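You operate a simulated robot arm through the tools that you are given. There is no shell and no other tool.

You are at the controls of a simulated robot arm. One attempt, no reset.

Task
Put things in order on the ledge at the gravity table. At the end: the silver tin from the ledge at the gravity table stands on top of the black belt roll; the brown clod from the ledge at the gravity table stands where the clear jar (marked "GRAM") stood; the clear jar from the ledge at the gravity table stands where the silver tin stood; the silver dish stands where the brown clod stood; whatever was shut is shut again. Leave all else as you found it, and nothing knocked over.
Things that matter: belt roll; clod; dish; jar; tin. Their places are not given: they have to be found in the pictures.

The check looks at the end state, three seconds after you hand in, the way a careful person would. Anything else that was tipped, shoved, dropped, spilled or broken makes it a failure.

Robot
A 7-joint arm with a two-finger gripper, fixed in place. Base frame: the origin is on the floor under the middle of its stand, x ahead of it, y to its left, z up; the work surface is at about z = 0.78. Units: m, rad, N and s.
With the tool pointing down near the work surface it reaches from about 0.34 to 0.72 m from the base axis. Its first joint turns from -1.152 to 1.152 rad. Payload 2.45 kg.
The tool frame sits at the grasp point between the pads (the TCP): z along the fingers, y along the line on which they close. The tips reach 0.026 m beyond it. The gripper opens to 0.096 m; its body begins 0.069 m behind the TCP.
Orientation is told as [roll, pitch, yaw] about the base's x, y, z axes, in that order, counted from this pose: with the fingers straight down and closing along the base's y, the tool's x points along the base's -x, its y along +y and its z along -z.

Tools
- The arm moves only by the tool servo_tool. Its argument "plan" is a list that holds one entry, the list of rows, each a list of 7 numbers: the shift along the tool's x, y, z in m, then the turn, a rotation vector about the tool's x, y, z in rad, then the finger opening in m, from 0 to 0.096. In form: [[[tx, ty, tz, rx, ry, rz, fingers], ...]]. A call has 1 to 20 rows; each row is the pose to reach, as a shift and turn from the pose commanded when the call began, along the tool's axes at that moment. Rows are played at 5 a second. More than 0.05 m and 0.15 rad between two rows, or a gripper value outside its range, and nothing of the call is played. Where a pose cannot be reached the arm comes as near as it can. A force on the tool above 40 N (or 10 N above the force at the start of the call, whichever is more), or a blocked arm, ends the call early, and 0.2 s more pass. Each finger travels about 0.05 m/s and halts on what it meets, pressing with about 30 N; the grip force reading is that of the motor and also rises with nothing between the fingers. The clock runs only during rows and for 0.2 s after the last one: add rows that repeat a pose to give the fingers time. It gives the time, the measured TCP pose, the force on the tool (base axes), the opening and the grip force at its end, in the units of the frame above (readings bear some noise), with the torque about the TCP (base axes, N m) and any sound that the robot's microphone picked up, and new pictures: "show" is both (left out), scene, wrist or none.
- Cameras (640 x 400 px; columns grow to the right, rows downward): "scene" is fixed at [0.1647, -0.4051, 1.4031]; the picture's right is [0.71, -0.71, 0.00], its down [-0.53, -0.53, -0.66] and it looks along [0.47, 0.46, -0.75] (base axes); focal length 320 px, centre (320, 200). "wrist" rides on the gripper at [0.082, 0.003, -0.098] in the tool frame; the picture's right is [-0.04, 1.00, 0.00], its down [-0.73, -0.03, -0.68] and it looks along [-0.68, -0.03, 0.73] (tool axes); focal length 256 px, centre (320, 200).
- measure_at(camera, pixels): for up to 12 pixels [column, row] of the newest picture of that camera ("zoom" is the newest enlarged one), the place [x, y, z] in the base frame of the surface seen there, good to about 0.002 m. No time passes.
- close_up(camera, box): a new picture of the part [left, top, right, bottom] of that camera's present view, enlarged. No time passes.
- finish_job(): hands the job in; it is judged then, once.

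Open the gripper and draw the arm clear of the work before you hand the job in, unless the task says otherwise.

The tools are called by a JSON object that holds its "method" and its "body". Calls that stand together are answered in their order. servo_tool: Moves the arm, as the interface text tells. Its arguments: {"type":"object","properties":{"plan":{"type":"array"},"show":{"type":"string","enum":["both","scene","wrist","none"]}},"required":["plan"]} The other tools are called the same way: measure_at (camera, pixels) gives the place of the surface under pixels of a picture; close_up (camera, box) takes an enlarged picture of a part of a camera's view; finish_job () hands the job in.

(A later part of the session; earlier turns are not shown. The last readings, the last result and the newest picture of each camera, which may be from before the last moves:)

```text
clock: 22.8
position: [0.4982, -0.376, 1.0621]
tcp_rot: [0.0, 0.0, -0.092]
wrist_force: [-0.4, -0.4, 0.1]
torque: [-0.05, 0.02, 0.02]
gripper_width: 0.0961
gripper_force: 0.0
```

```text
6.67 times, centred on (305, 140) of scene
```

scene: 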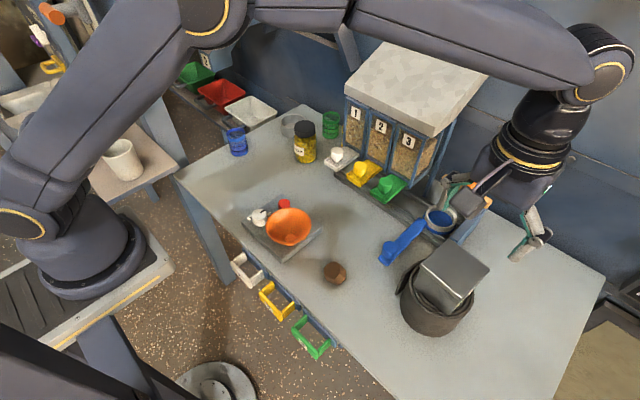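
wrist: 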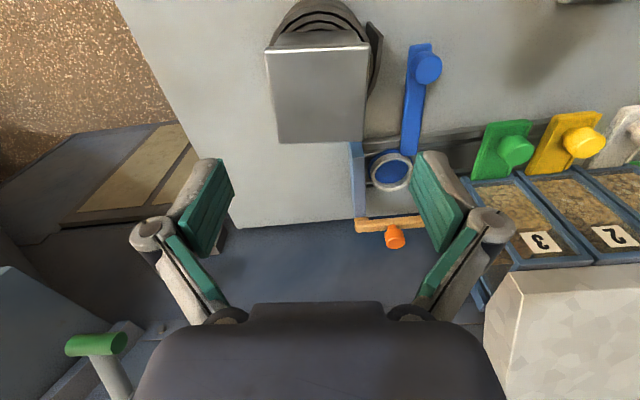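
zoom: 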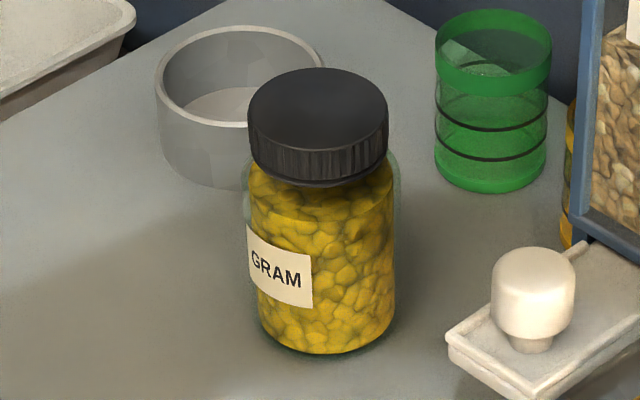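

I measure the cap rim, the body sides and foot of the jar, and the dish and green cup as well.

{"method": "measure_at", "body": {"camera": "zoom", "pixels": [[319, 110], [255, 110], [383, 110], [319, 74], [319, 150], [319, 170], [262, 160], [380, 155], [322, 348], [262, 300], [390, 320], [280, 280]]}}

{"method": "measure_at", "body": {"camera": "zoom", "pixels": [[159, 90], [185, 48], [240, 30], [295, 40], [318, 60], [215, 122], [170, 105], [165, 160], [200, 185], [210, 110], [230, 105], [220, 60]]}}

{"method": "measure_at", "body": {"camera": "zoom", "pixels": [[440, 50], [492, 14], [548, 50], [492, 95], [450, 170], [492, 190], [530, 180], [500, 260], [450, 345], [535, 395], [535, 260]]}}

```text
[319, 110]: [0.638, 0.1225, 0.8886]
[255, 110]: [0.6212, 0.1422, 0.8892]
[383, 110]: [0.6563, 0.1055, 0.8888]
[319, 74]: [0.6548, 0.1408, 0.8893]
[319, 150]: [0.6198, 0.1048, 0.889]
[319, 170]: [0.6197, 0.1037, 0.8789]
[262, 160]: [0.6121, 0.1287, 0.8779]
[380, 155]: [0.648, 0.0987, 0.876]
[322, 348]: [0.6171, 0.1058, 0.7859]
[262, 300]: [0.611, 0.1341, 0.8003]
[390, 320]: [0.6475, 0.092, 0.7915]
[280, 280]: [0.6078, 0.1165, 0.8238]
```

```text
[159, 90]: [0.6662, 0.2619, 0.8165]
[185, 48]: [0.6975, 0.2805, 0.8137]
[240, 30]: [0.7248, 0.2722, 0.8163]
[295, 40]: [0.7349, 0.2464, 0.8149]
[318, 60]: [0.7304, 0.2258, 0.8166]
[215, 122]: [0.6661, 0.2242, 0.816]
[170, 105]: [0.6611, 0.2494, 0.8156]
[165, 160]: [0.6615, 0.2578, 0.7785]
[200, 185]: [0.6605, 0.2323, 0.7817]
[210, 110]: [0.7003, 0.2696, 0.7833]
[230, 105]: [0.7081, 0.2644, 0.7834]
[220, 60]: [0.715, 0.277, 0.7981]
```

```text
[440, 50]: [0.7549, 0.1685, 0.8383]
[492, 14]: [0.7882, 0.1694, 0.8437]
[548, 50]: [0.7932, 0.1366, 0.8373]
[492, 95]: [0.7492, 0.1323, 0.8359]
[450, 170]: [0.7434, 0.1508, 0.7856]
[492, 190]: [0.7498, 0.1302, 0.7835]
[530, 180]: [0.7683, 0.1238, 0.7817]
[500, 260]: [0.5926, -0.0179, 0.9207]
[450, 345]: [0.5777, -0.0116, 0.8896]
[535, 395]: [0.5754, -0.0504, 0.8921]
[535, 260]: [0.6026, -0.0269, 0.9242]
```

Jar: cap centre ≈(0.638,0.1235), top z 0.889, body radius ≈0.03. Dish: centre ≈(0.698,0.2445), radius ≈0.038, rim z 0.816. I go back over the front of the table to (0.46,0.12), yawing to about 0.2.

{"method": "servo_tool", "body": {"plan": [[[0.0028, 0.0163, 0, 0, 0, -0.0097, 0.096], [0.0083, 0.049, 0, 0, 0, -0.0292, 0.096], [0.0139, 0.0817, 0, 0, 0, -0.0487, 0.096], [0.0195, 0.1144, 0, 0, 0, -0.0681, 0.096], [0.025, 0.1471, 0, 0, 0, -0.0876, 0.096], [0.0306, 0.1798, 0, 0, 0, -0.107, 0.096], [0.0361, 0.2125, 0, 0, 0, -0.1265, 0.096], [0.0417, 0.2452, 0, 0, 0, -0.146, 0.096], [0.0473, 0.2779, 0, 0, 0, -0.1655, 0.096], [0.0528, 0.3106, 0, 0, 0, -0.185, 0.096], [0.0584, 0.3433, 0, 0, 0, -0.2044, 0.096], [0.0639, 0.376, 0, 0, 0, -0.2239, 0.096], [0.0695, 0.4087, 0, 0, 0, -0.2433, 0.096], [0.0751, 0.4414, 0, 0, 0, -0.2628, 0.096], [0.0806, 0.4741, 0, 0, 0, -0.2823, 0.096], [0.0834, 0.4904, 0, 0, 0, -0.292, 0.096], [0.0834, 0.4904, 0, 0, 0, -0.292, 0.096]]], "show": "both"}}

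```text
clock: 26.4
position: [0.4629, 0.1179, 1.0623]
tcp_rot: [0.0, 0.0, 0.2]
wrist_force: [-0.7, -0.7, -0.9]
torque: [0.0, -0.01, -0.01]
gripper_width: 0.0961
gripper_force: 0.1
```

scene: 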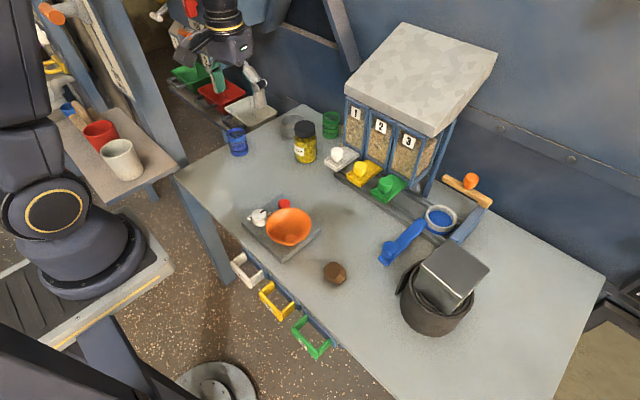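
wrist: 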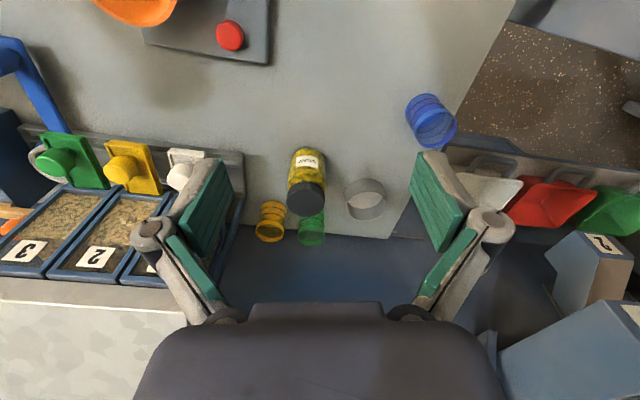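

I measure the jar cap from the wrist view as a cross-check.

{"method": "close_up", "body": {"camera": "wrist", "box": [240, 130, 400, 250]}}

{"method": "measure_at", "body": {"camera": "wrist", "pixels": [[289, 197], [323, 197], [306, 186], [306, 197], [306, 208], [293, 165], [322, 165], [349, 205], [383, 205], [366, 217], [366, 205], [366, 180]]}}

```text
3.33 times, centred on (320, 190) of wrist
```

zoom: 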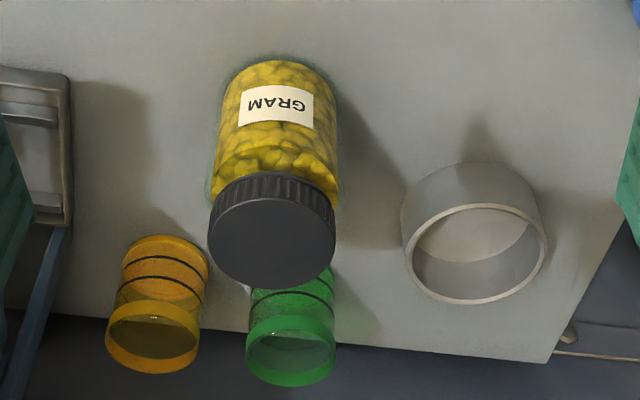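

```text
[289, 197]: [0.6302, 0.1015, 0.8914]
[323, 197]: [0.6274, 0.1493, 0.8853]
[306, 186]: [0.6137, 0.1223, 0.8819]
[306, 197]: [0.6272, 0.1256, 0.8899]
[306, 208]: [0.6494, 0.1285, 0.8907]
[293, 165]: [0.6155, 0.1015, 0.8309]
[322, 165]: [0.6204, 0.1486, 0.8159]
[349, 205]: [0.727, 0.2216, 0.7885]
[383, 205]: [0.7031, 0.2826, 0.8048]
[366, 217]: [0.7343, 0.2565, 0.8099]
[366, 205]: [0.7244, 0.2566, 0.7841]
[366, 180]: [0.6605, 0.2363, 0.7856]
```

Cap centre agrees with (0.638,0.124). I move out above the jar at z≈0.965, still clear of its top.

{"method": "servo_tool", "body": {"plan": [[[-0.03, -0.0054, 0.01, 0, 0, 0, 0.096], [-0.06, -0.0108, 0.025, 0, 0, 0, 0.096], [-0.09, -0.0162, 0.045, 0, 0, 0, 0.096], [-0.12, -0.0215, 0.065, 0, 0, 0, 0.096], [-0.15, -0.0269, 0.085, 0, 0, 0, 0.096], [-0.1745, -0.0312, 0.097, 0, 0, 0, 0.096], [-0.1745, -0.0312, 0.097, 0, 0, 0, 0.096]]], "show": "both"}}

```text
clock: 28.0
position: [0.6386, 0.1236, 0.9654]
tcp_rot: [0.002, 0.0, 0.199]
wrist_force: [-0.2, 0.8, 0.8]
torque: [0.02, 0.03, 0.0]
gripper_width: 0.0959
gripper_force: 0.0
```

scene: 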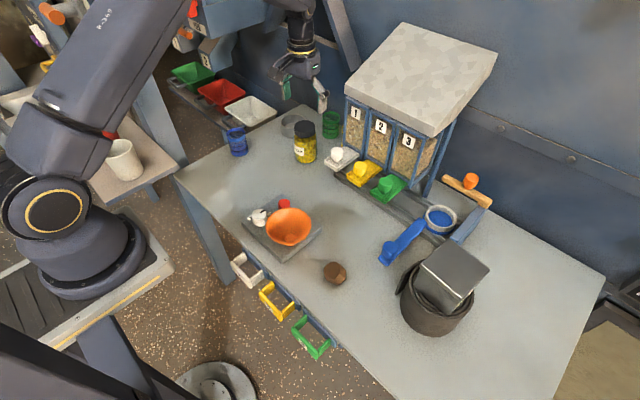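
wrist: 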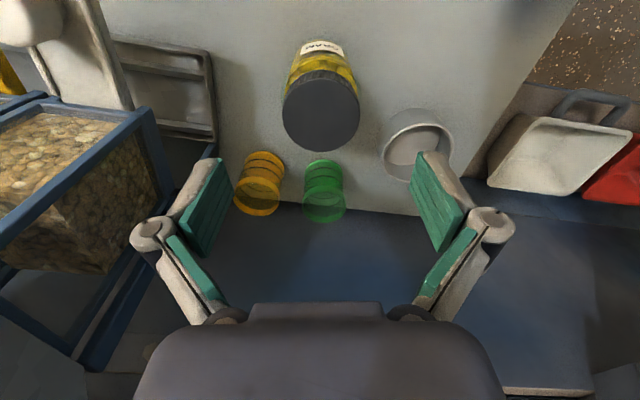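

The jar is centred in the view at column 321. I measure the hopper frame edge to confirm clearance to the right finger before descending.

{"method": "measure_at", "body": {"camera": "wrist", "pixels": [[150, 115], [130, 70], [205, 150], [212, 90], [85, 345], [110, 170], [320, 110], [285, 110], [358, 110]]}}

```text
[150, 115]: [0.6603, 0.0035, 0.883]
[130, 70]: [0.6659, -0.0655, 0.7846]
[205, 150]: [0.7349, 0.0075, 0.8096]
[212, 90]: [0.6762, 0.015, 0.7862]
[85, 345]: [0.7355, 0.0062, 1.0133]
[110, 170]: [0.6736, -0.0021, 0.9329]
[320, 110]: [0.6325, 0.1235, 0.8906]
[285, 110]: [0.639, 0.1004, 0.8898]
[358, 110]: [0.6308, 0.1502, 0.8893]
```

Hopper side is at y≈0.005, well clear of the right finger (outer edge y≈0.05). I descend to z≈0.842 around the jar body.

{"method": "servo_tool", "body": {"plan": [[[0, 0, 0.02, 0, 0, 0, 0.096], [0, 0, 0.045, 0, 0, 0, 0.096], [0, 0, 0.07, 0, 0, 0, 0.096], [0, 0, 0.095, 0, 0, 0, 0.096], [0, 0, 0.115, 0, 0, 0, 0.096], [0, 0, 0.123, 0, 0, 0, 0.096], [0, 0, 0.123, 0, 0, 0, 0.096]]], "show": "both"}}

```text
clock: 29.6
position: [0.6387, 0.124, 0.8426]
tcp_rot: [0.0, 0.0, 0.2]
wrist_force: [0.3, -0.2, -0.2]
torque: [-0.02, 0.01, 0.03]
gripper_width: 0.0962
gripper_force: 0.0
```

scene: 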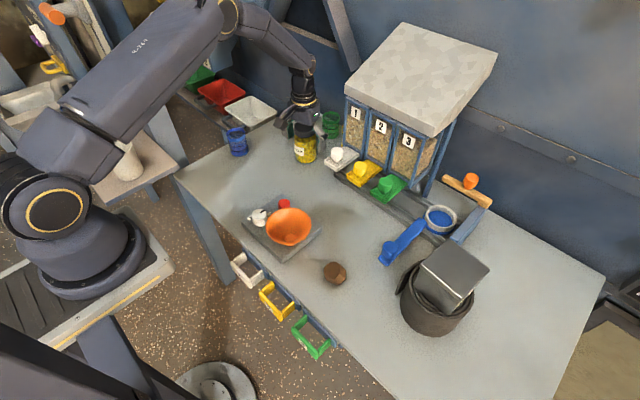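
wrist: 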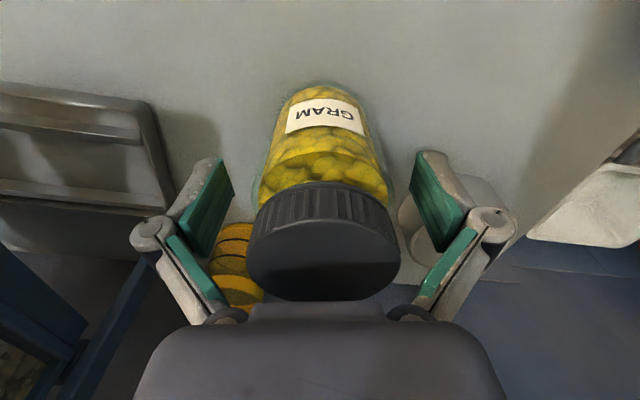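

The jar is centred between the open fingers. I close on its body.

{"method": "servo_tool", "body": {"plan": [[[0, 0, 0, 0, 0, 0, 0.08], [0, 0, 0, 0, 0, 0, 0.065], [0, 0, 0, 0, 0, 0, 0.05], [0, 0, 0, 0, 0, 0, 0.04], [0, 0, 0, 0, 0, 0, 0.04], [0, 0, 0, 0, 0, 0, 0.04]]], "show": "wrist"}}

```text
clock: 31.0
position: [0.6397, 0.1244, 0.8432]
tcp_rot: [0.002, 0.0, 0.198]
wrist_force: [-0.9, 3.1, 3.9]
torque: [0.29, 0.1, -0.02]
gripper_width: 0.0653
gripper_force: 29.8
```

wrist: 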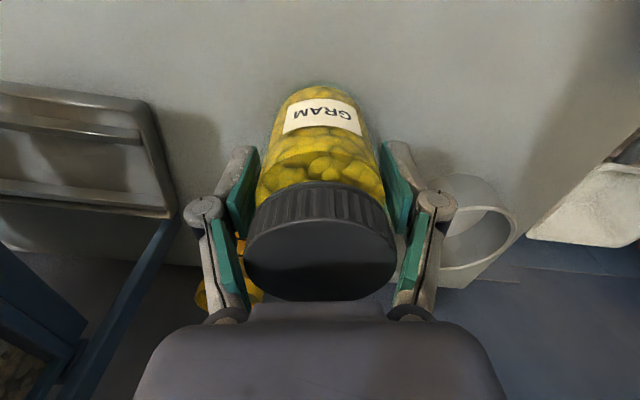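

Gripped at 0.0653 on the glass body. I lift slowly by 30 mm and check.

{"method": "servo_tool", "body": {"plan": [[[0, 0, -0.004, 0, 0, 0, 0.04], [0, 0, -0.01, 0, 0, 0, 0.04], [0, 0, -0.02, 0, 0, 0, 0.04], [0, 0, -0.03, 0, 0, 0, 0.04], [0, 0, -0.03, 0, 0, 0, 0.04]]], "show": "both"}}

{"method": "close_up", "body": {"camera": "scene", "box": [245, 85, 365, 185]}}

```text
clock: 32.2
position: [0.6393, 0.1229, 0.8715]
tcp_rot: [0.0, 0.001, 0.198]
wrist_force: [-0.2, -0.2, -3.7]
torque: [0.04, -0.01, 0.0]
gripper_width: 0.0654
gripper_force: 30.2
```

scene: 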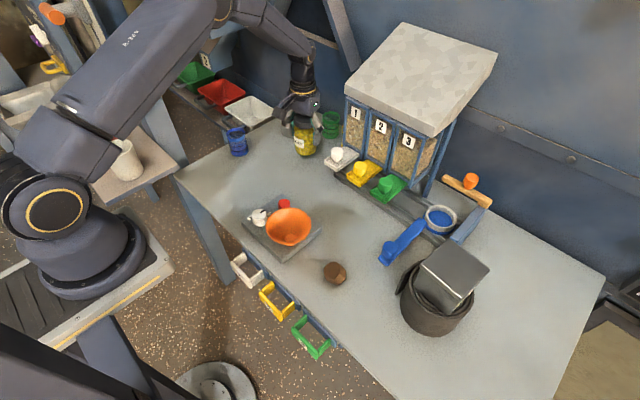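
wrist: 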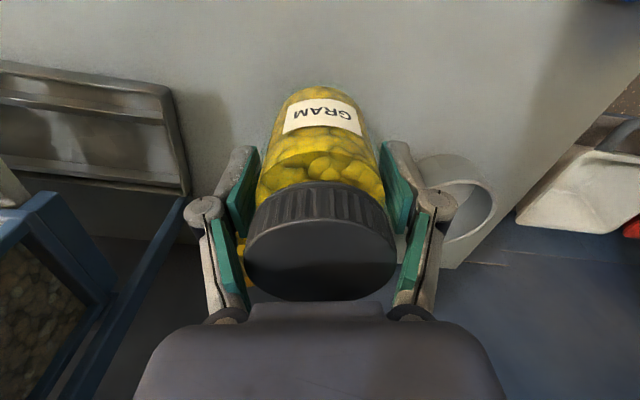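

```text
4.00 times, centred on (305, 135) of scene
```

zoom: 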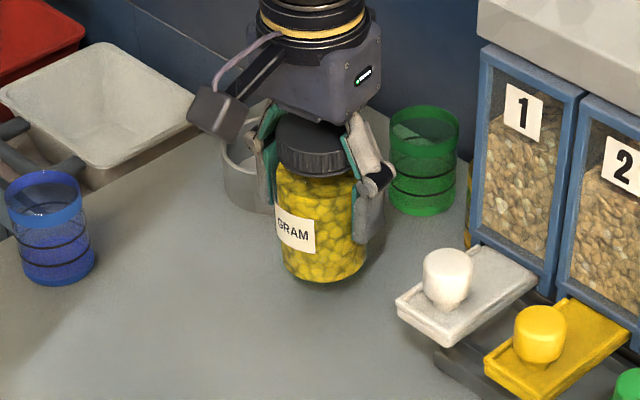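

The jar is lifted (about 3.5 N). I raise further and carry it to above the tin's former place at (0.4395,0.164).

{"method": "servo_tool", "body": {"plan": [[[0, 0, -0.02, 0, 0, 0, 0.04], [0, 0, -0.045, 0, 0, 0, 0.04], [0, 0, -0.07, 0, 0, 0, 0.04], [0.015, 0.0063, -0.07, 0, 0, 0, 0.04], [0.043, 0.0181, -0.07, 0, 0, 0, 0.04], [0.071, 0.0299, -0.07, 0, 0, 0, 0.04], [0.099, 0.0417, -0.07, 0, 0, 0, 0.04], [0.127, 0.0535, -0.07, 0, 0, 0, 0.04], [0.155, 0.0653, -0.07, 0, 0, 0, 0.04], [0.18, 0.0759, -0.07, 0, 0, 0, 0.04], [0.1876, 0.0791, -0.07, 0, 0, 0, 0.04], [0.1876, 0.0791, -0.07, 0, 0, 0, 0.04], [0.1876, 0.0791, -0.07, 0, 0, 0, 0.04]]], "show": "both"}}

```text
clock: 35.0
position: [0.4398, 0.1653, 0.9417]
tcp_rot: [0.0, 0.001, 0.199]
wrist_force: [0.4, 0.5, -4.7]
torque: [-0.03, -0.01, -0.03]
gripper_width: 0.0654
gripper_force: 30.5
```

scene: 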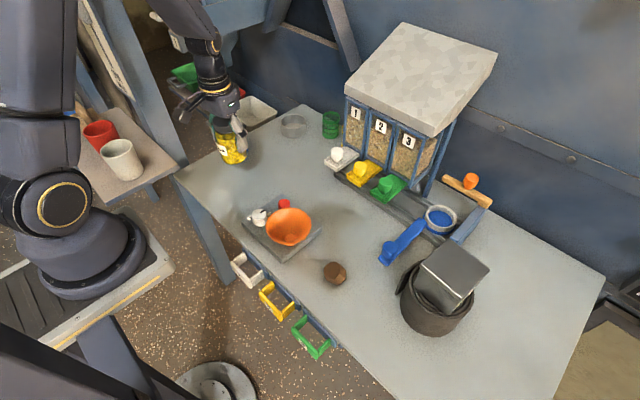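
wrist: 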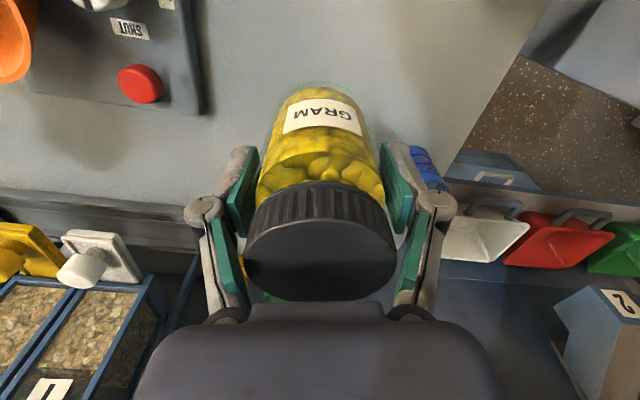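

The jar is over the tin's old place. I descend to about 4 mm above the table.

{"method": "servo_tool", "body": {"plan": [[[0, -0.0005, 0.02, 0, 0, 0, 0.04], [0, -0.0005, 0.04, 0, 0, 0, 0.04], [0, -0.0005, 0.06, 0, 0, 0, 0.04], [0, -0.0005, 0.078, 0, 0, 0, 0.04], [0, -0.0005, 0.09, 0, 0, 0, 0.04], [0, -0.0005, 0.094, 0, 0, 0, 0.04], [0, -0.0005, 0.094, 0, 0, 0, 0.04]]], "show": "scene"}}

```text
clock: 36.6
position: [0.4384, 0.1638, 0.8472]
tcp_rot: [-0.001, 0.001, 0.198]
wrist_force: [-1.0, -0.8, -3.6]
torque: [-0.01, -0.02, -0.02]
gripper_width: 0.0654
gripper_force: 30.0
```

scene: 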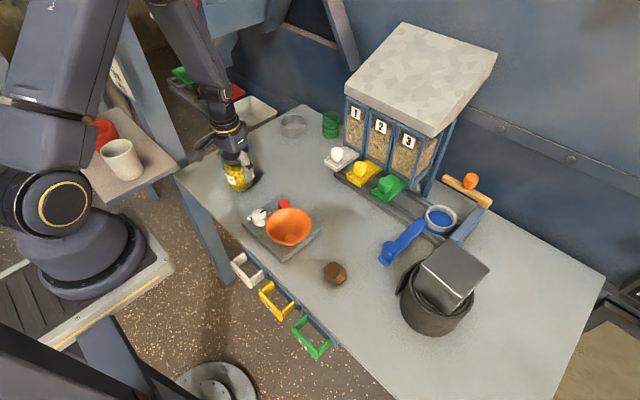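

Still hanging (-3.6 N). I lower 4 mm in half-millimetre steps towards contact.

{"method": "servo_tool", "body": {"plan": [[[0, 0, 0.001, 0, 0, 0, 0.04], [0, 0, 0.002, 0, 0, 0, 0.04], [0, 0, 0.0027, 0, 0, 0, 0.04], [0, 0, 0.0034, 0, 0, 0, 0.04], [0, 0, 0.004, 0, 0, 0, 0.04], [0, 0, 0.004, 0, 0, 0, 0.04]]], "show": "none"}}

```text
clock: 38.0
position: [0.4405, 0.164, 0.8434]
tcp_rot: [-0.001, 0.001, 0.199]
wrist_force: [-0.7, -0.6, -3.1]
torque: [-0.01, 0.05, -0.04]
gripper_width: 0.0653
gripper_force: 30.4
```

{"method": "servo_tool", "body": {"plan": [[[0, 0, 0.0005, 0, 0, 0, 0.04], [0, 0, 0.001, 0, 0, 0, 0.04], [0, 0, 0.001, 0, 0, 0, 0.04]]], "show": "none"}}

```text
clock: 38.8
position: [0.4397, 0.1639, 0.8427]
tcp_rot: [0.002, -0.003, 0.199]
wrist_force: [-3.9, -2.4, 18.9]
torque: [0.11, 0.24, 0.11]
gripper_width: 0.0655
gripper_force: 29.8
```

Firm contact (18.9 N). I ease back up 0.4 mm, then open the fingers.

{"method": "servo_tool", "body": {"plan": [[[0, 0, -0.0004, 0, 0, 0, 0.05], [0, 0, -0.0004, 0, 0, 0, 0.067], [0, 0, -0.0004, 0, 0, 0, 0.072], [0, 0, -0.0004, 0, 0, 0, 0.082], [0, 0, -0.0004, 0, 0, 0, 0.094], [0, 0, -0.0004, 0, 0, 0, 0.096], [0, 0, -0.0004, 0, 0, 0, 0.096]]], "show": "both"}}

```text
clock: 40.4
position: [0.4401, 0.1625, 0.8426]
tcp_rot: [0.0, -0.002, 0.201]
wrist_force: [0.5, 0.9, -0.2]
torque: [-0.02, 0.01, -0.02]
gripper_width: 0.096
gripper_force: 0.1
```

scene: 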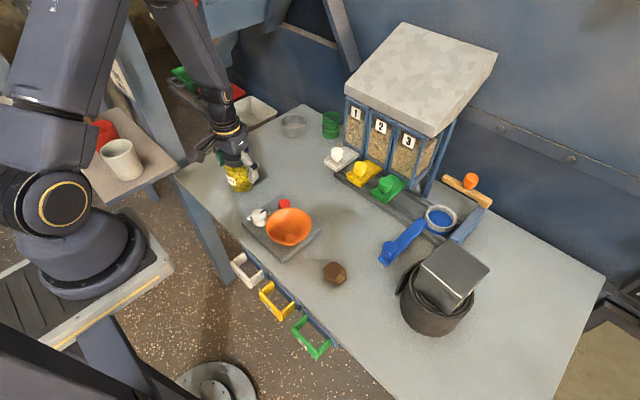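
wrist: 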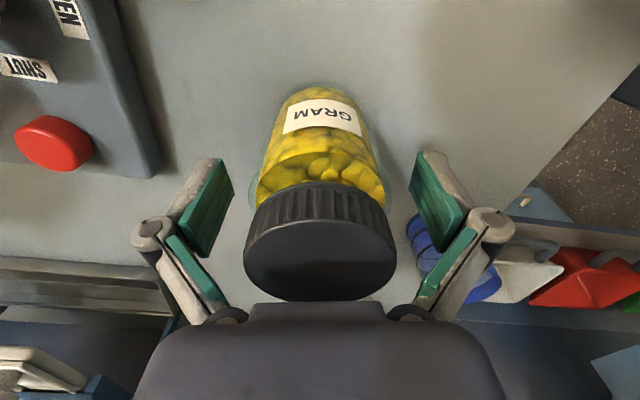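

The jar stands free. I rise straight up to z≈1.04.

{"method": "servo_tool", "body": {"plan": [[[0, 0, -0.015, 0, 0, 0, 0.096], [0, 0, -0.04, 0, 0, 0, 0.096], [0, 0, -0.07, 0, 0, 0, 0.096], [0, 0, -0.105, 0, 0, 0, 0.096], [0, 0, -0.14, 0, 0, 0, 0.096], [0, 0, -0.175, 0, 0, 0, 0.096], [0, 0, -0.195, 0, 0, 0, 0.096], [0, 0, -0.195, 0, 0, 0, 0.096]]], "show": "scene"}}

{"method": "close_up", "body": {"camera": "scene", "box": [205, 148, 285, 198]}}

{"method": "close_up", "body": {"camera": "scene", "box": [294, 250, 374, 300]}}

```text
clock: 42.2
position: [0.4399, 0.1647, 1.0385]
tcp_rot: [-0.001, 0.001, 0.199]
wrist_force: [-0.6, -0.1, 0.2]
torque: [0.02, -0.01, -0.02]
gripper_width: 0.0958
gripper_force: 0.0
```

scene: 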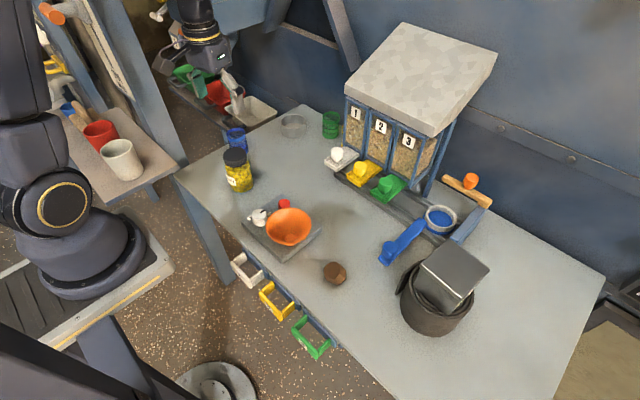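

```text
8.00 times, centred on (245, 173) of scene
```

zoom: 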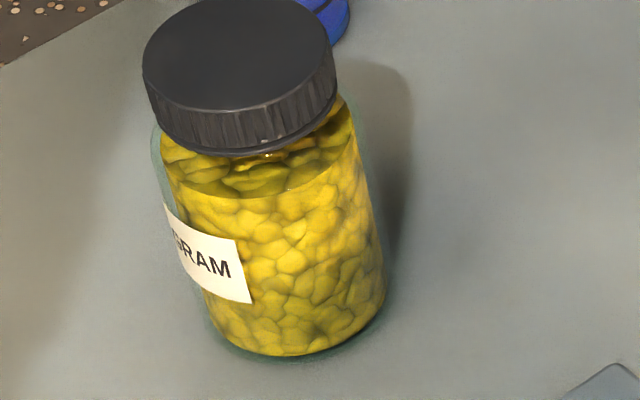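

```text
8.00 times, centred on (334, 275) of scene
```

zoom: 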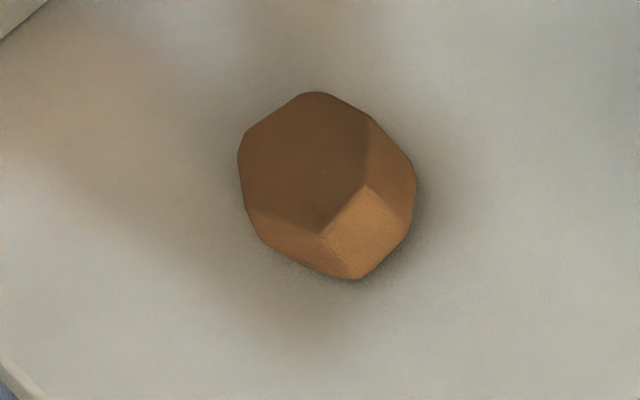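

The jar stands upright at the tin's old place. I measure the clod's facets in the zoom for its centre and extent.

{"method": "measure_at", "body": {"camera": "zoom", "pixels": [[245, 140], [305, 98], [335, 100], [370, 125], [408, 165], [408, 215], [360, 275], [265, 235], [245, 190], [310, 180], [320, 235], [370, 185]]}}

{"method": "measure_at", "body": {"camera": "zoom", "pixels": [[230, 140], [310, 85], [425, 180], [360, 290], [255, 250], [285, 140], [340, 200], [390, 190], [330, 260]]}}

```text
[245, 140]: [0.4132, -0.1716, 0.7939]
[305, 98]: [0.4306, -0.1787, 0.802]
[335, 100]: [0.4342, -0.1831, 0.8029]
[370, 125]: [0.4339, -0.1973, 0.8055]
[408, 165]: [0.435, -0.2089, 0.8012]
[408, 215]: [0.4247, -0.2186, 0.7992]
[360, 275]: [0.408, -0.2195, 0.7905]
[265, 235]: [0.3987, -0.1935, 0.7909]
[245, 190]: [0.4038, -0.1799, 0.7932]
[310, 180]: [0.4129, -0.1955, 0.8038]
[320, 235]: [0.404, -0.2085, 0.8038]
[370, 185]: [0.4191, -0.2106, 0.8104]
```

```text
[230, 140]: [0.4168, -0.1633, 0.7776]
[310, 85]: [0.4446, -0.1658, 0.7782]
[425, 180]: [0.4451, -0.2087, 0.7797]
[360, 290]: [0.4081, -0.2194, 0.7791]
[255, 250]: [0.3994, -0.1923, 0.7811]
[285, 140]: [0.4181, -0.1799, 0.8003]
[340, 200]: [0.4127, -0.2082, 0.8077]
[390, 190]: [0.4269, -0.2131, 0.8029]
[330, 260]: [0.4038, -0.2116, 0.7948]
```

Clod: centre ≈(0.416,-0.197), top ≈0.81, roughly 0.04–0.05 wide. I move over it at height, yawing to about 0.6 so fingers and camera stay clear of the orange bowl.

{"method": "servo_tool", "body": {"plan": [[[0.0043, -0.0159, 0, 0, 0, -0.018, 0.096], [0.0129, -0.0476, 0, 0, 0, -0.054, 0.096], [0.0215, -0.0794, 0, 0, 0, -0.09, 0.096], [0.03, -0.1111, 0, 0, 0, -0.127, 0.096], [0.0386, -0.1429, 0, 0, 0, -0.163, 0.096], [0.0472, -0.1747, 0, 0, 0, -0.2, 0.096], [0.0558, -0.2064, 0, 0, 0, -0.236, 0.096], [0.0644, -0.2382, 0, 0, 0, -0.273, 0.096], [0.073, -0.27, 0, 0, 0, -0.31, 0.096], [0.0815, -0.3017, 0, 0, 0, -0.345, 0.096], [0.0901, -0.3335, 0, 0, 0, -0.38, 0.096], [0.0944, -0.3493, 0, 0, 0, -0.4, 0.096], [0.0944, -0.3493, 0.04, 0, 0, -0.4, 0.096], [0.0944, -0.3493, 0.08, 0, 0, -0.4, 0.096], [0.0944, -0.3493, 0.1, 0, 0, -0.4, 0.096], [0.0944, -0.3493, 0.1, 0, 0, -0.4, 0.096]]], "show": "both"}}

{"method": "close_up", "body": {"camera": "wrist", "box": [240, 30, 400, 130]}}

```text
clock: 45.6
position: [0.417, -0.1969, 0.9381]
tcp_rot: [0.0, 0.0, 0.599]
wrist_force: [-0.5, -0.2, 0.4]
torque: [-0.01, 0.0, 0.02]
gripper_width: 0.096
gripper_force: 0.0
```

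scene: 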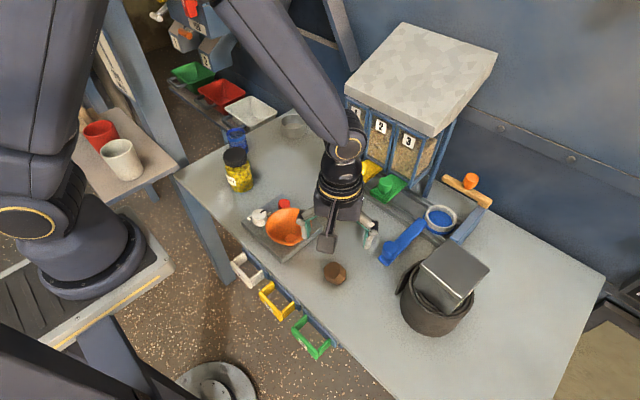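
wrist: 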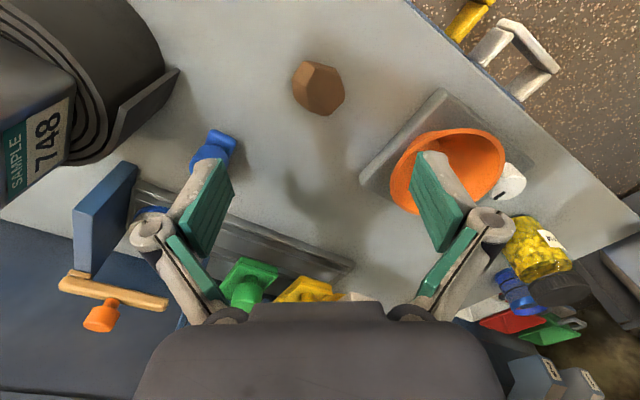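

```text
4.00 times, centred on (320, 80) of wrist
```

zoom: 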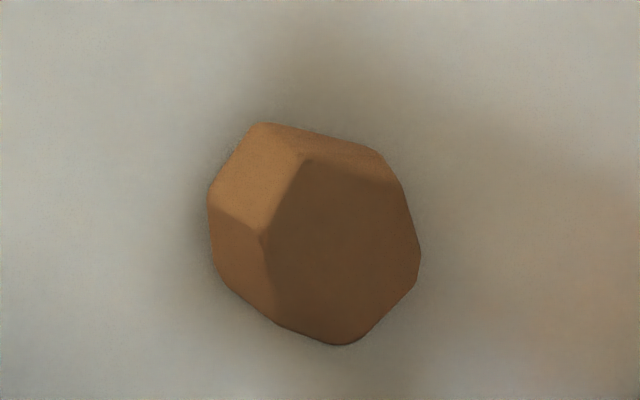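

The clod's side facets lie about 15° off the tool; turning 0.26 rad more squares them and takes the fingers further from the bowl. I turn and also close to 0.05 in the air to see how far the tips extend when closing.

{"method": "servo_tool", "body": {"plan": [[[0, 0, 0, 0, 0, -0.1, 0.085], [0, 0, 0, 0, 0, -0.2, 0.07], [0, 0, 0, 0, 0, -0.26, 0.055], [0, 0, 0, 0, 0, -0.26, 0.05], [0, 0, 0, 0, 0, -0.26, 0.05], [0, 0, 0, 0, 0, -0.26, 0.05]]], "show": "both"}}

{"method": "close_up", "body": {"camera": "wrist", "box": [160, 100, 480, 300]}}

```text
clock: 47.0
position: [0.4156, -0.1981, 0.9381]
tcp_rot: [0.001, 0.001, 0.858]
wrist_force: [0.4, -0.7, 0.7]
torque: [0.01, -0.01, 0.0]
gripper_width: 0.05
gripper_force: 0.0
```

scene: 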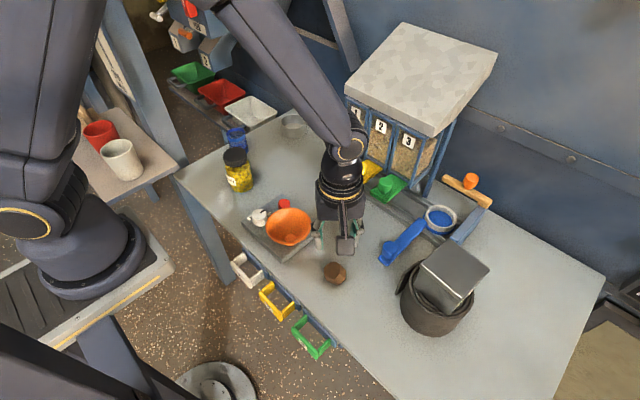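
wrist: 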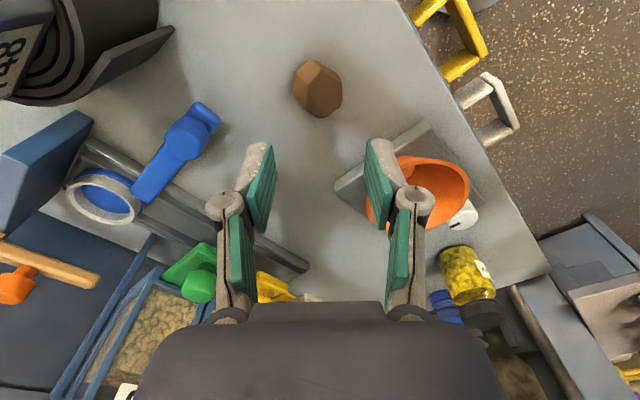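

```text
2.00 times, centred on (320, 200) of wrist
```

zoom: 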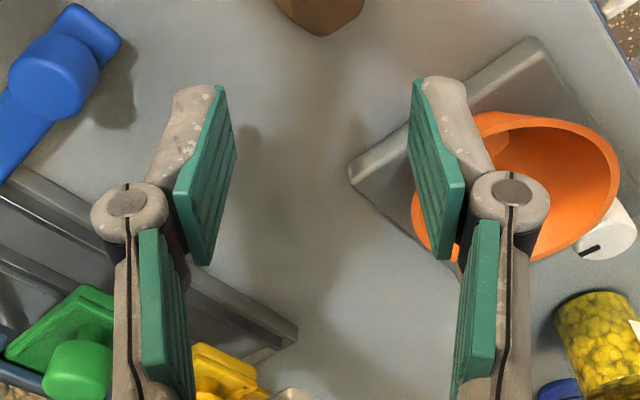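

I measure the finger tips, knuckles and pads at this 0.05 opening, plus the bowl's rim nearest the fingers.

{"method": "measure_at", "body": {"camera": "zoom", "pixels": [[215, 88], [200, 92], [190, 260], [205, 255], [232, 160], [418, 84], [440, 82], [460, 185], [436, 250], [125, 200], [510, 190], [220, 130]]}}

{"method": "measure_at", "body": {"camera": "wrist", "pixels": [[318, 60], [296, 80], [302, 108], [320, 116], [341, 95], [335, 72], [368, 200], [375, 220], [420, 158], [468, 185], [338, 185], [420, 125]]}}

```text
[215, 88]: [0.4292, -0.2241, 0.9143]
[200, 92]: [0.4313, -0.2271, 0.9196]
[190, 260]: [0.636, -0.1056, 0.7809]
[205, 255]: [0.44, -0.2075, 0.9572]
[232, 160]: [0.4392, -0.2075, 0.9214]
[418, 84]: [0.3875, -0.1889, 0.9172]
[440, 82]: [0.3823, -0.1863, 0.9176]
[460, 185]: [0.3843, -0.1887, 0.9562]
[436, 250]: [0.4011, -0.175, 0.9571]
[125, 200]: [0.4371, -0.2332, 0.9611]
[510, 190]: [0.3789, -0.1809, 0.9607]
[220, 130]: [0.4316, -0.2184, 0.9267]
```

```text
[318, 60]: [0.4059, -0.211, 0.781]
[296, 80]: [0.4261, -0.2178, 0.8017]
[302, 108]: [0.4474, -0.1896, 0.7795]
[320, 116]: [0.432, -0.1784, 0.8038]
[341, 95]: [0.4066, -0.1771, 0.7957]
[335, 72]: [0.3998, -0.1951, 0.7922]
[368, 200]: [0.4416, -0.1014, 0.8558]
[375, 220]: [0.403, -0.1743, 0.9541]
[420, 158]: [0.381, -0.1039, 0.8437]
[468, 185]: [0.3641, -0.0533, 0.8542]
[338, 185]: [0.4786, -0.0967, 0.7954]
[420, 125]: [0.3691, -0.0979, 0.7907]
```

At 0.05 opening the tips reach to z 0.912, i.e. 26 mm below the TCP, and the clod (columns 296–341) is centred on the tool. I open to 0.08 and descend to z≈0.81.

{"method": "servo_tool", "body": {"plan": [[[0, 0, 0, 0, 0, 0, 0.065], [0, 0, 0.015, 0, 0, 0, 0.08], [0, 0, 0.04, 0, 0, 0, 0.08], [0, 0, 0.065, 0, 0, 0, 0.08], [0, 0, 0.09, 0, 0, 0, 0.08], [0, 0, 0.11, 0, 0, 0, 0.08], [0, 0, 0.122, 0, 0, 0, 0.08], [0, 0, 0.128, 0, 0, 0, 0.08], [0, 0, 0.128, 0, 0, 0, 0.08]]], "show": "both"}}

{"method": "close_up", "body": {"camera": "wrist", "box": [160, 80, 480, 280]}}

```text
clock: 49.0
position: [0.417, -0.1994, 0.8102]
tcp_rot: [-0.001, 0.001, 0.86]
wrist_force: [-0.4, 0.5, 0.1]
torque: [-0.01, 0.03, -0.02]
gripper_width: 0.0798
gripper_force: 0.1
```

scene: 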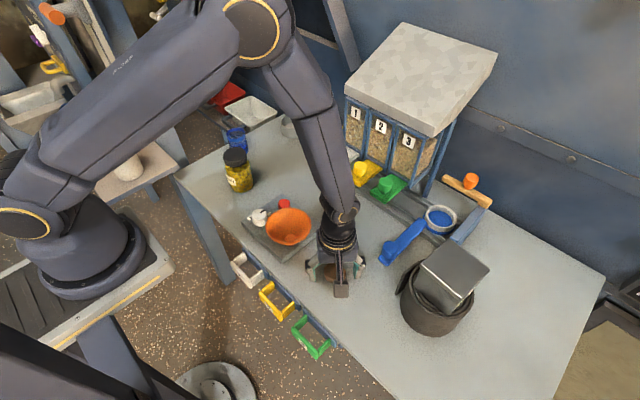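
wrist: 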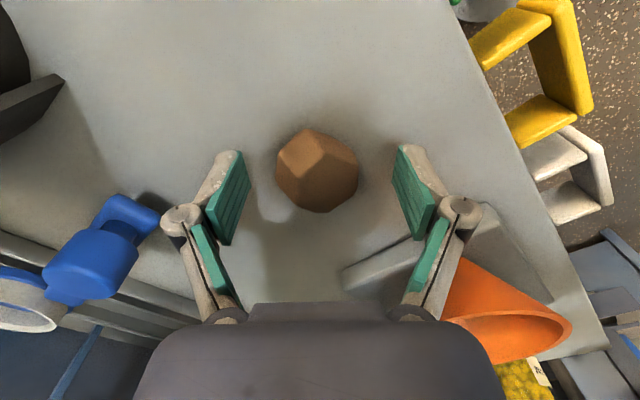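

```text
2.00 times, centred on (320, 180) of wrist
```

zoom: 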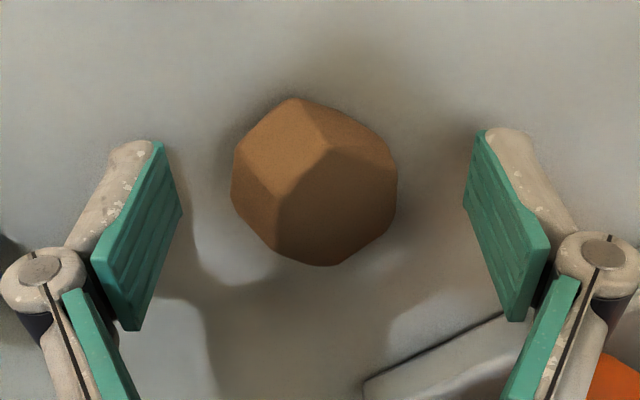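

The clod lies between the pads, about 2.5 mm to tool -y. I shift by 2 mm and close on it gently.

{"method": "servo_tool", "body": {"plan": [[[0, -0.002, 0, 0, 0, 0, 0.08], [0, -0.002, 0, 0, 0, 0, 0.07], [0, -0.002, 0, 0, 0, 0, 0.06], [0, -0.002, 0, 0, 0, 0, 0.05], [0, -0.002, 0, 0, 0, 0, 0.04], [0, -0.002, 0, 0, 0, 0, 0.03], [0, -0.002, 0, 0, 0, 0, 0.025], [0, -0.002, 0, 0, 0, 0, 0.025]]], "show": "both"}}

{"method": "close_up", "body": {"camera": "wrist", "box": [160, 80, 480, 280]}}

```text
clock: 50.8
position: [0.417, -0.1996, 0.811]
tcp_rot: [-0.003, 0.0, 0.859]
wrist_force: [-0.7, 0.6, 5.8]
torque: [0.11, 0.04, 0.03]
gripper_width: 0.0447
gripper_force: 30.2
```

scene: 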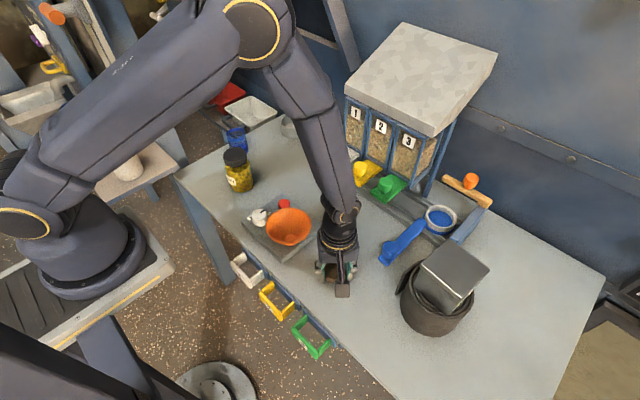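
wrist: 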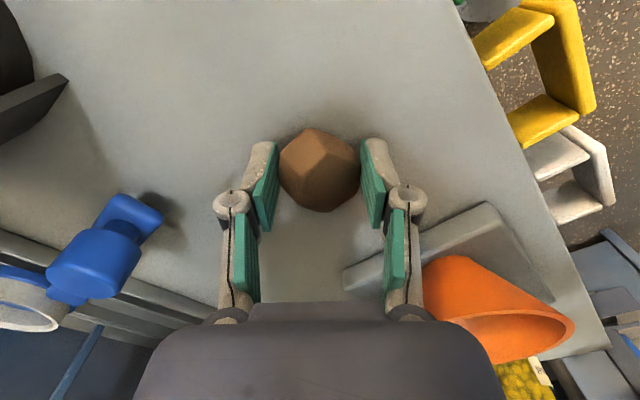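

```text
2.00 times, centred on (320, 180) of wrist
```

zoom: 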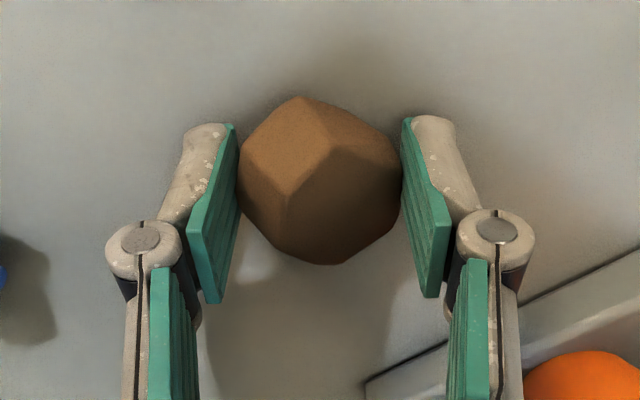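

Gripped at 0.0447 with 30 N. I lift slowly by 20 mm and check that the clod comes along level.

{"method": "servo_tool", "body": {"plan": [[[0, 0, -0.003, 0, 0, 0, 0.025], [0, 0, -0.008, 0, 0, 0, 0.025], [0, 0, -0.014, 0, 0, 0, 0.025], [0, 0, -0.02, 0, 0, 0, 0.025], [0, 0, -0.02, 0, 0, 0, 0.025]]], "show": "both"}}

{"method": "close_up", "body": {"camera": "wrist", "box": [160, 80, 480, 280]}}

{"method": "close_up", "body": {"camera": "scene", "box": [280, 210, 400, 310]}}

```text
clock: 52.0
position: [0.4182, -0.1989, 0.8302]
tcp_rot: [0.0, 0.001, 0.859]
wrist_force: [0.2, 1.2, -0.2]
torque: [0.01, 0.01, 0.0]
gripper_width: 0.0448
gripper_force: 30.0
```

scene: 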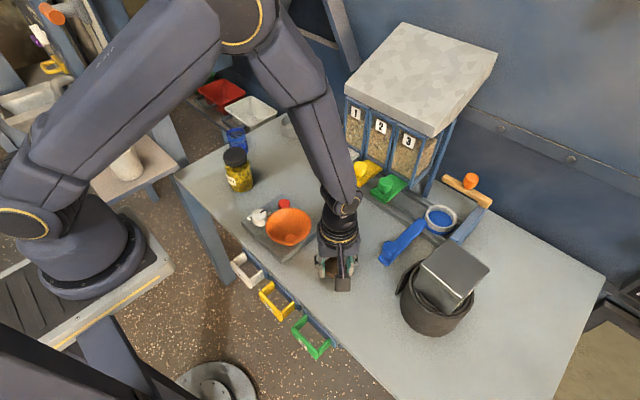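
wrist: 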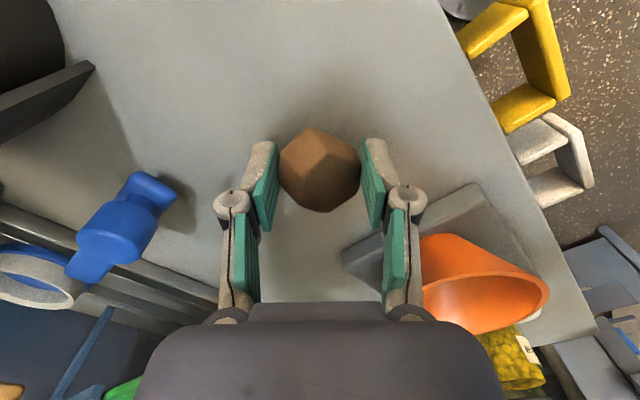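

```text
2.00 times, centred on (320, 180) of wrist
```

zoom: 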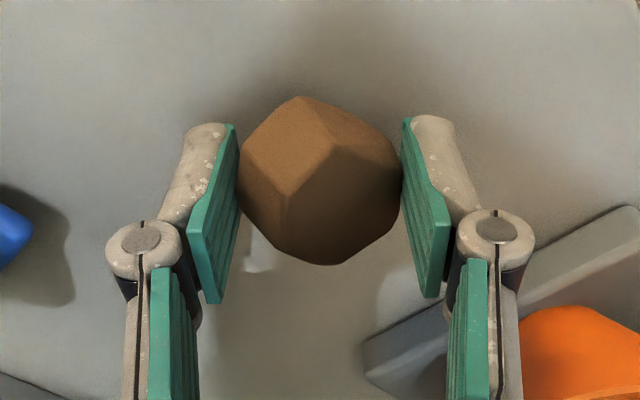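

```text
4.00 times, centred on (340, 260) of scene
```

zoom: 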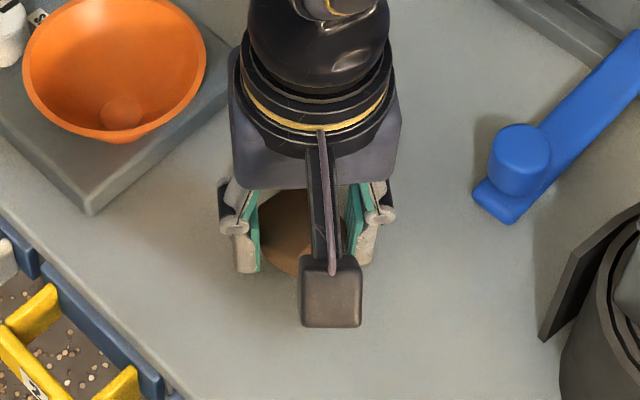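

The clod is held firmly and level. I lift to z≈1.0 and carry it back over the table front to (0.45,0.10), turning yaw back to about 0.2.

{"method": "servo_tool", "body": {"plan": [[[0, 0, -0.02, 0, 0, 0, 0.025], [0, 0, -0.05, 0, 0, 0, 0.025], [0, 0, -0.08, 0, 0, 0, 0.025], [0, 0, -0.11, 0, 0, 0, 0.025], [0, 0, -0.14, 0, 0, 0, 0.025], [0, 0, -0.17, 0, 0, 0, 0.025], [-0.0123, 0.0085, -0.17, 0, 0, 0.033, 0.025], [-0.037, 0.0256, -0.17, 0, 0, 0.099, 0.025], [-0.0616, 0.0426, -0.17, 0, 0, 0.165, 0.025], [-0.0863, 0.0596, -0.17, 0, 0, 0.231, 0.025], [-0.1109, 0.0767, -0.17, 0, 0, 0.297, 0.025], [-0.1356, 0.0937, -0.17, 0, 0, 0.363, 0.025], [-0.1602, 0.1108, -0.17, 0, 0, 0.429, 0.025], [-0.1849, 0.1278, -0.17, 0, 0, 0.495, 0.025], [-0.2095, 0.1448, -0.17, 0, 0, 0.561, 0.025], [-0.2342, 0.1619, -0.17, 0, 0, 0.627, 0.025], [-0.2465, 0.1704, -0.17, 0, 0, 0.66, 0.025], [-0.2465, 0.1704, -0.17, 0, 0, 0.66, 0.025]]], "show": "both"}}

```text
clock: 55.8
position: [0.4503, 0.0969, 1.0003]
tcp_rot: [0.0, 0.0, 0.197]
wrist_force: [-0.2, 0.4, -0.1]
torque: [0.03, -0.03, -0.04]
gripper_width: 0.0443
gripper_force: 29.9
```

scene: 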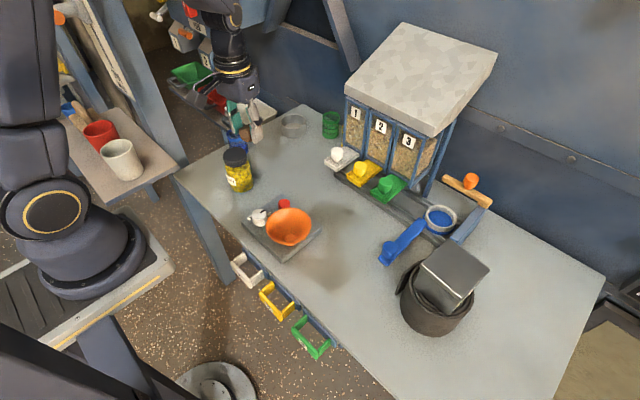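
wrist: 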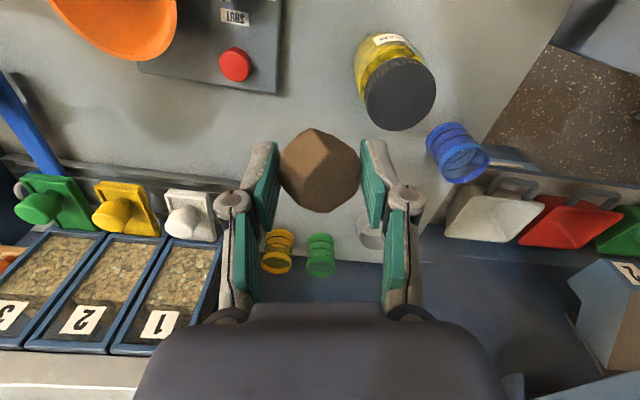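

Clod still held (0.0443). I move out to above the jar's former place (0.638,0.124), descending to z≈0.86.

{"method": "servo_tool", "body": {"plan": [[[-0.0158, -0.001, 0, 0, 0, 0, 0.025], [-0.0474, -0.003, 0, 0, 0, 0, 0.025], [-0.079, -0.005, 0, 0, 0, 0, 0.025], [-0.11, -0.007, 0.005, 0, 0, 0, 0.025], [-0.142, -0.009, 0.02, 0, 0, 0, 0.025], [-0.17, -0.0107, 0.04, 0, 0, 0, 0.025], [-0.1894, -0.0118, 0.065, 0, 0, 0, 0.025], [-0.1894, -0.0118, 0.095, 0, 0, 0, 0.025], [-0.1894, -0.0118, 0.125, 0, 0, 0, 0.025], [-0.1894, -0.0118, 0.14, 0, 0, 0, 0.025], [-0.1894, -0.0118, 0.14, 0, 0, 0, 0.025], [-0.1894, -0.0118, 0.14, 0, 0, 0, 0.025]]], "show": "both"}}

```text
clock: 58.4
position: [0.636, 0.1247, 0.8599]
tcp_rot: [0.0, -0.001, 0.199]
wrist_force: [-0.7, 0.3, 0.3]
torque: [-0.01, 0.02, 0.01]
gripper_width: 0.044
gripper_force: 29.7
```

scene: 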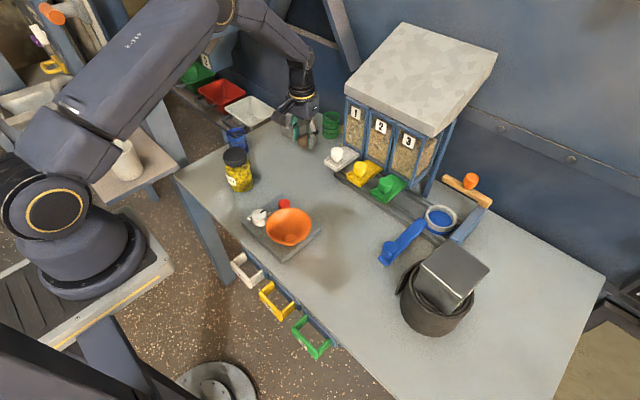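
wrist: 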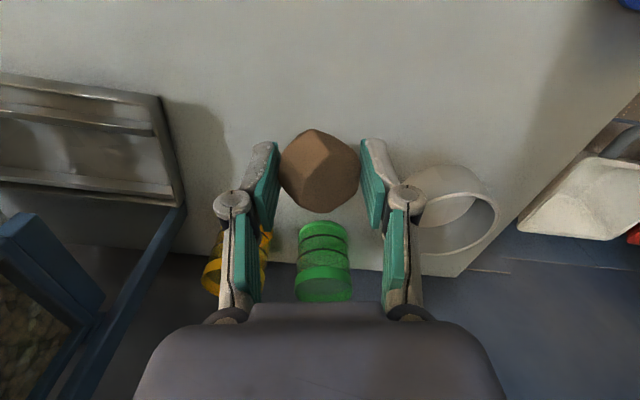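

Position (0.636,0.1247), within 2 mm of target. I nudge 1 mm out and descend to z≈0.814.

{"method": "servo_tool", "body": {"plan": [[[-0.001, -0.0005, 0.015, 0, 0, 0, 0.025], [-0.001, -0.0005, 0.03, 0, 0, 0, 0.025], [-0.001, -0.0005, 0.04, 0, 0, 0, 0.025], [-0.001, -0.0005, 0.045, 0, 0, 0, 0.025], [-0.001, -0.0005, 0.046, 0, 0, 0, 0.025], [-0.001, -0.0005, 0.046, 0, 0, 0, 0.025]]], "show": "wrist"}}

```text
clock: 59.8
position: [0.6382, 0.1231, 0.8144]
tcp_rot: [0.001, 0.001, 0.199]
wrist_force: [0.2, 0.2, -1.0]
torque: [0.03, 0.01, -0.01]
gripper_width: 0.0441
gripper_force: 29.9
```

wrist: 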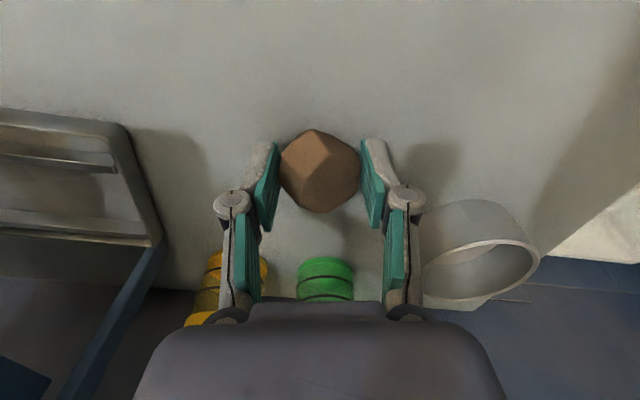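

Now (0.638,0.123,0.8144). I lower in small steps to contact, expected near 0.811.

{"method": "servo_tool", "body": {"plan": [[[0, 0, 0.001, 0, 0, 0, 0.025], [0, 0, 0.002, 0, 0, 0, 0.025], [0, 0, 0.0026, 0, 0, 0, 0.025], [0, 0, 0.0032, 0, 0, 0, 0.025], [0, 0, 0.0032, 0, 0, 0, 0.025]]], "show": "none"}}

```text
clock: 61.0
position: [0.6391, 0.1243, 0.8106]
tcp_rot: [-0.002, 0.001, 0.199]
wrist_force: [0.1, -0.1, -0.1]
torque: [-0.01, 0.02, -0.01]
gripper_width: 0.0442
gripper_force: 30.4
```

No contact force yet (-0.1 N). I lower another millimetre in small steps.

{"method": "servo_tool", "body": {"plan": [[[0, 0, 0.0005, 0, 0, 0, 0.025], [0, 0, 0.001, 0, 0, 0, 0.025], [0, 0, 0.001, 0, 0, 0, 0.025]]], "show": "none"}}

```text
clock: 61.8
position: [0.6374, 0.1241, 0.8109]
tcp_rot: [0.0, -0.001, 0.197]
wrist_force: [-1.7, 0.0, 3.7]
torque: [0.11, -0.01, 0.02]
gripper_width: 0.0441
gripper_force: 29.7
```

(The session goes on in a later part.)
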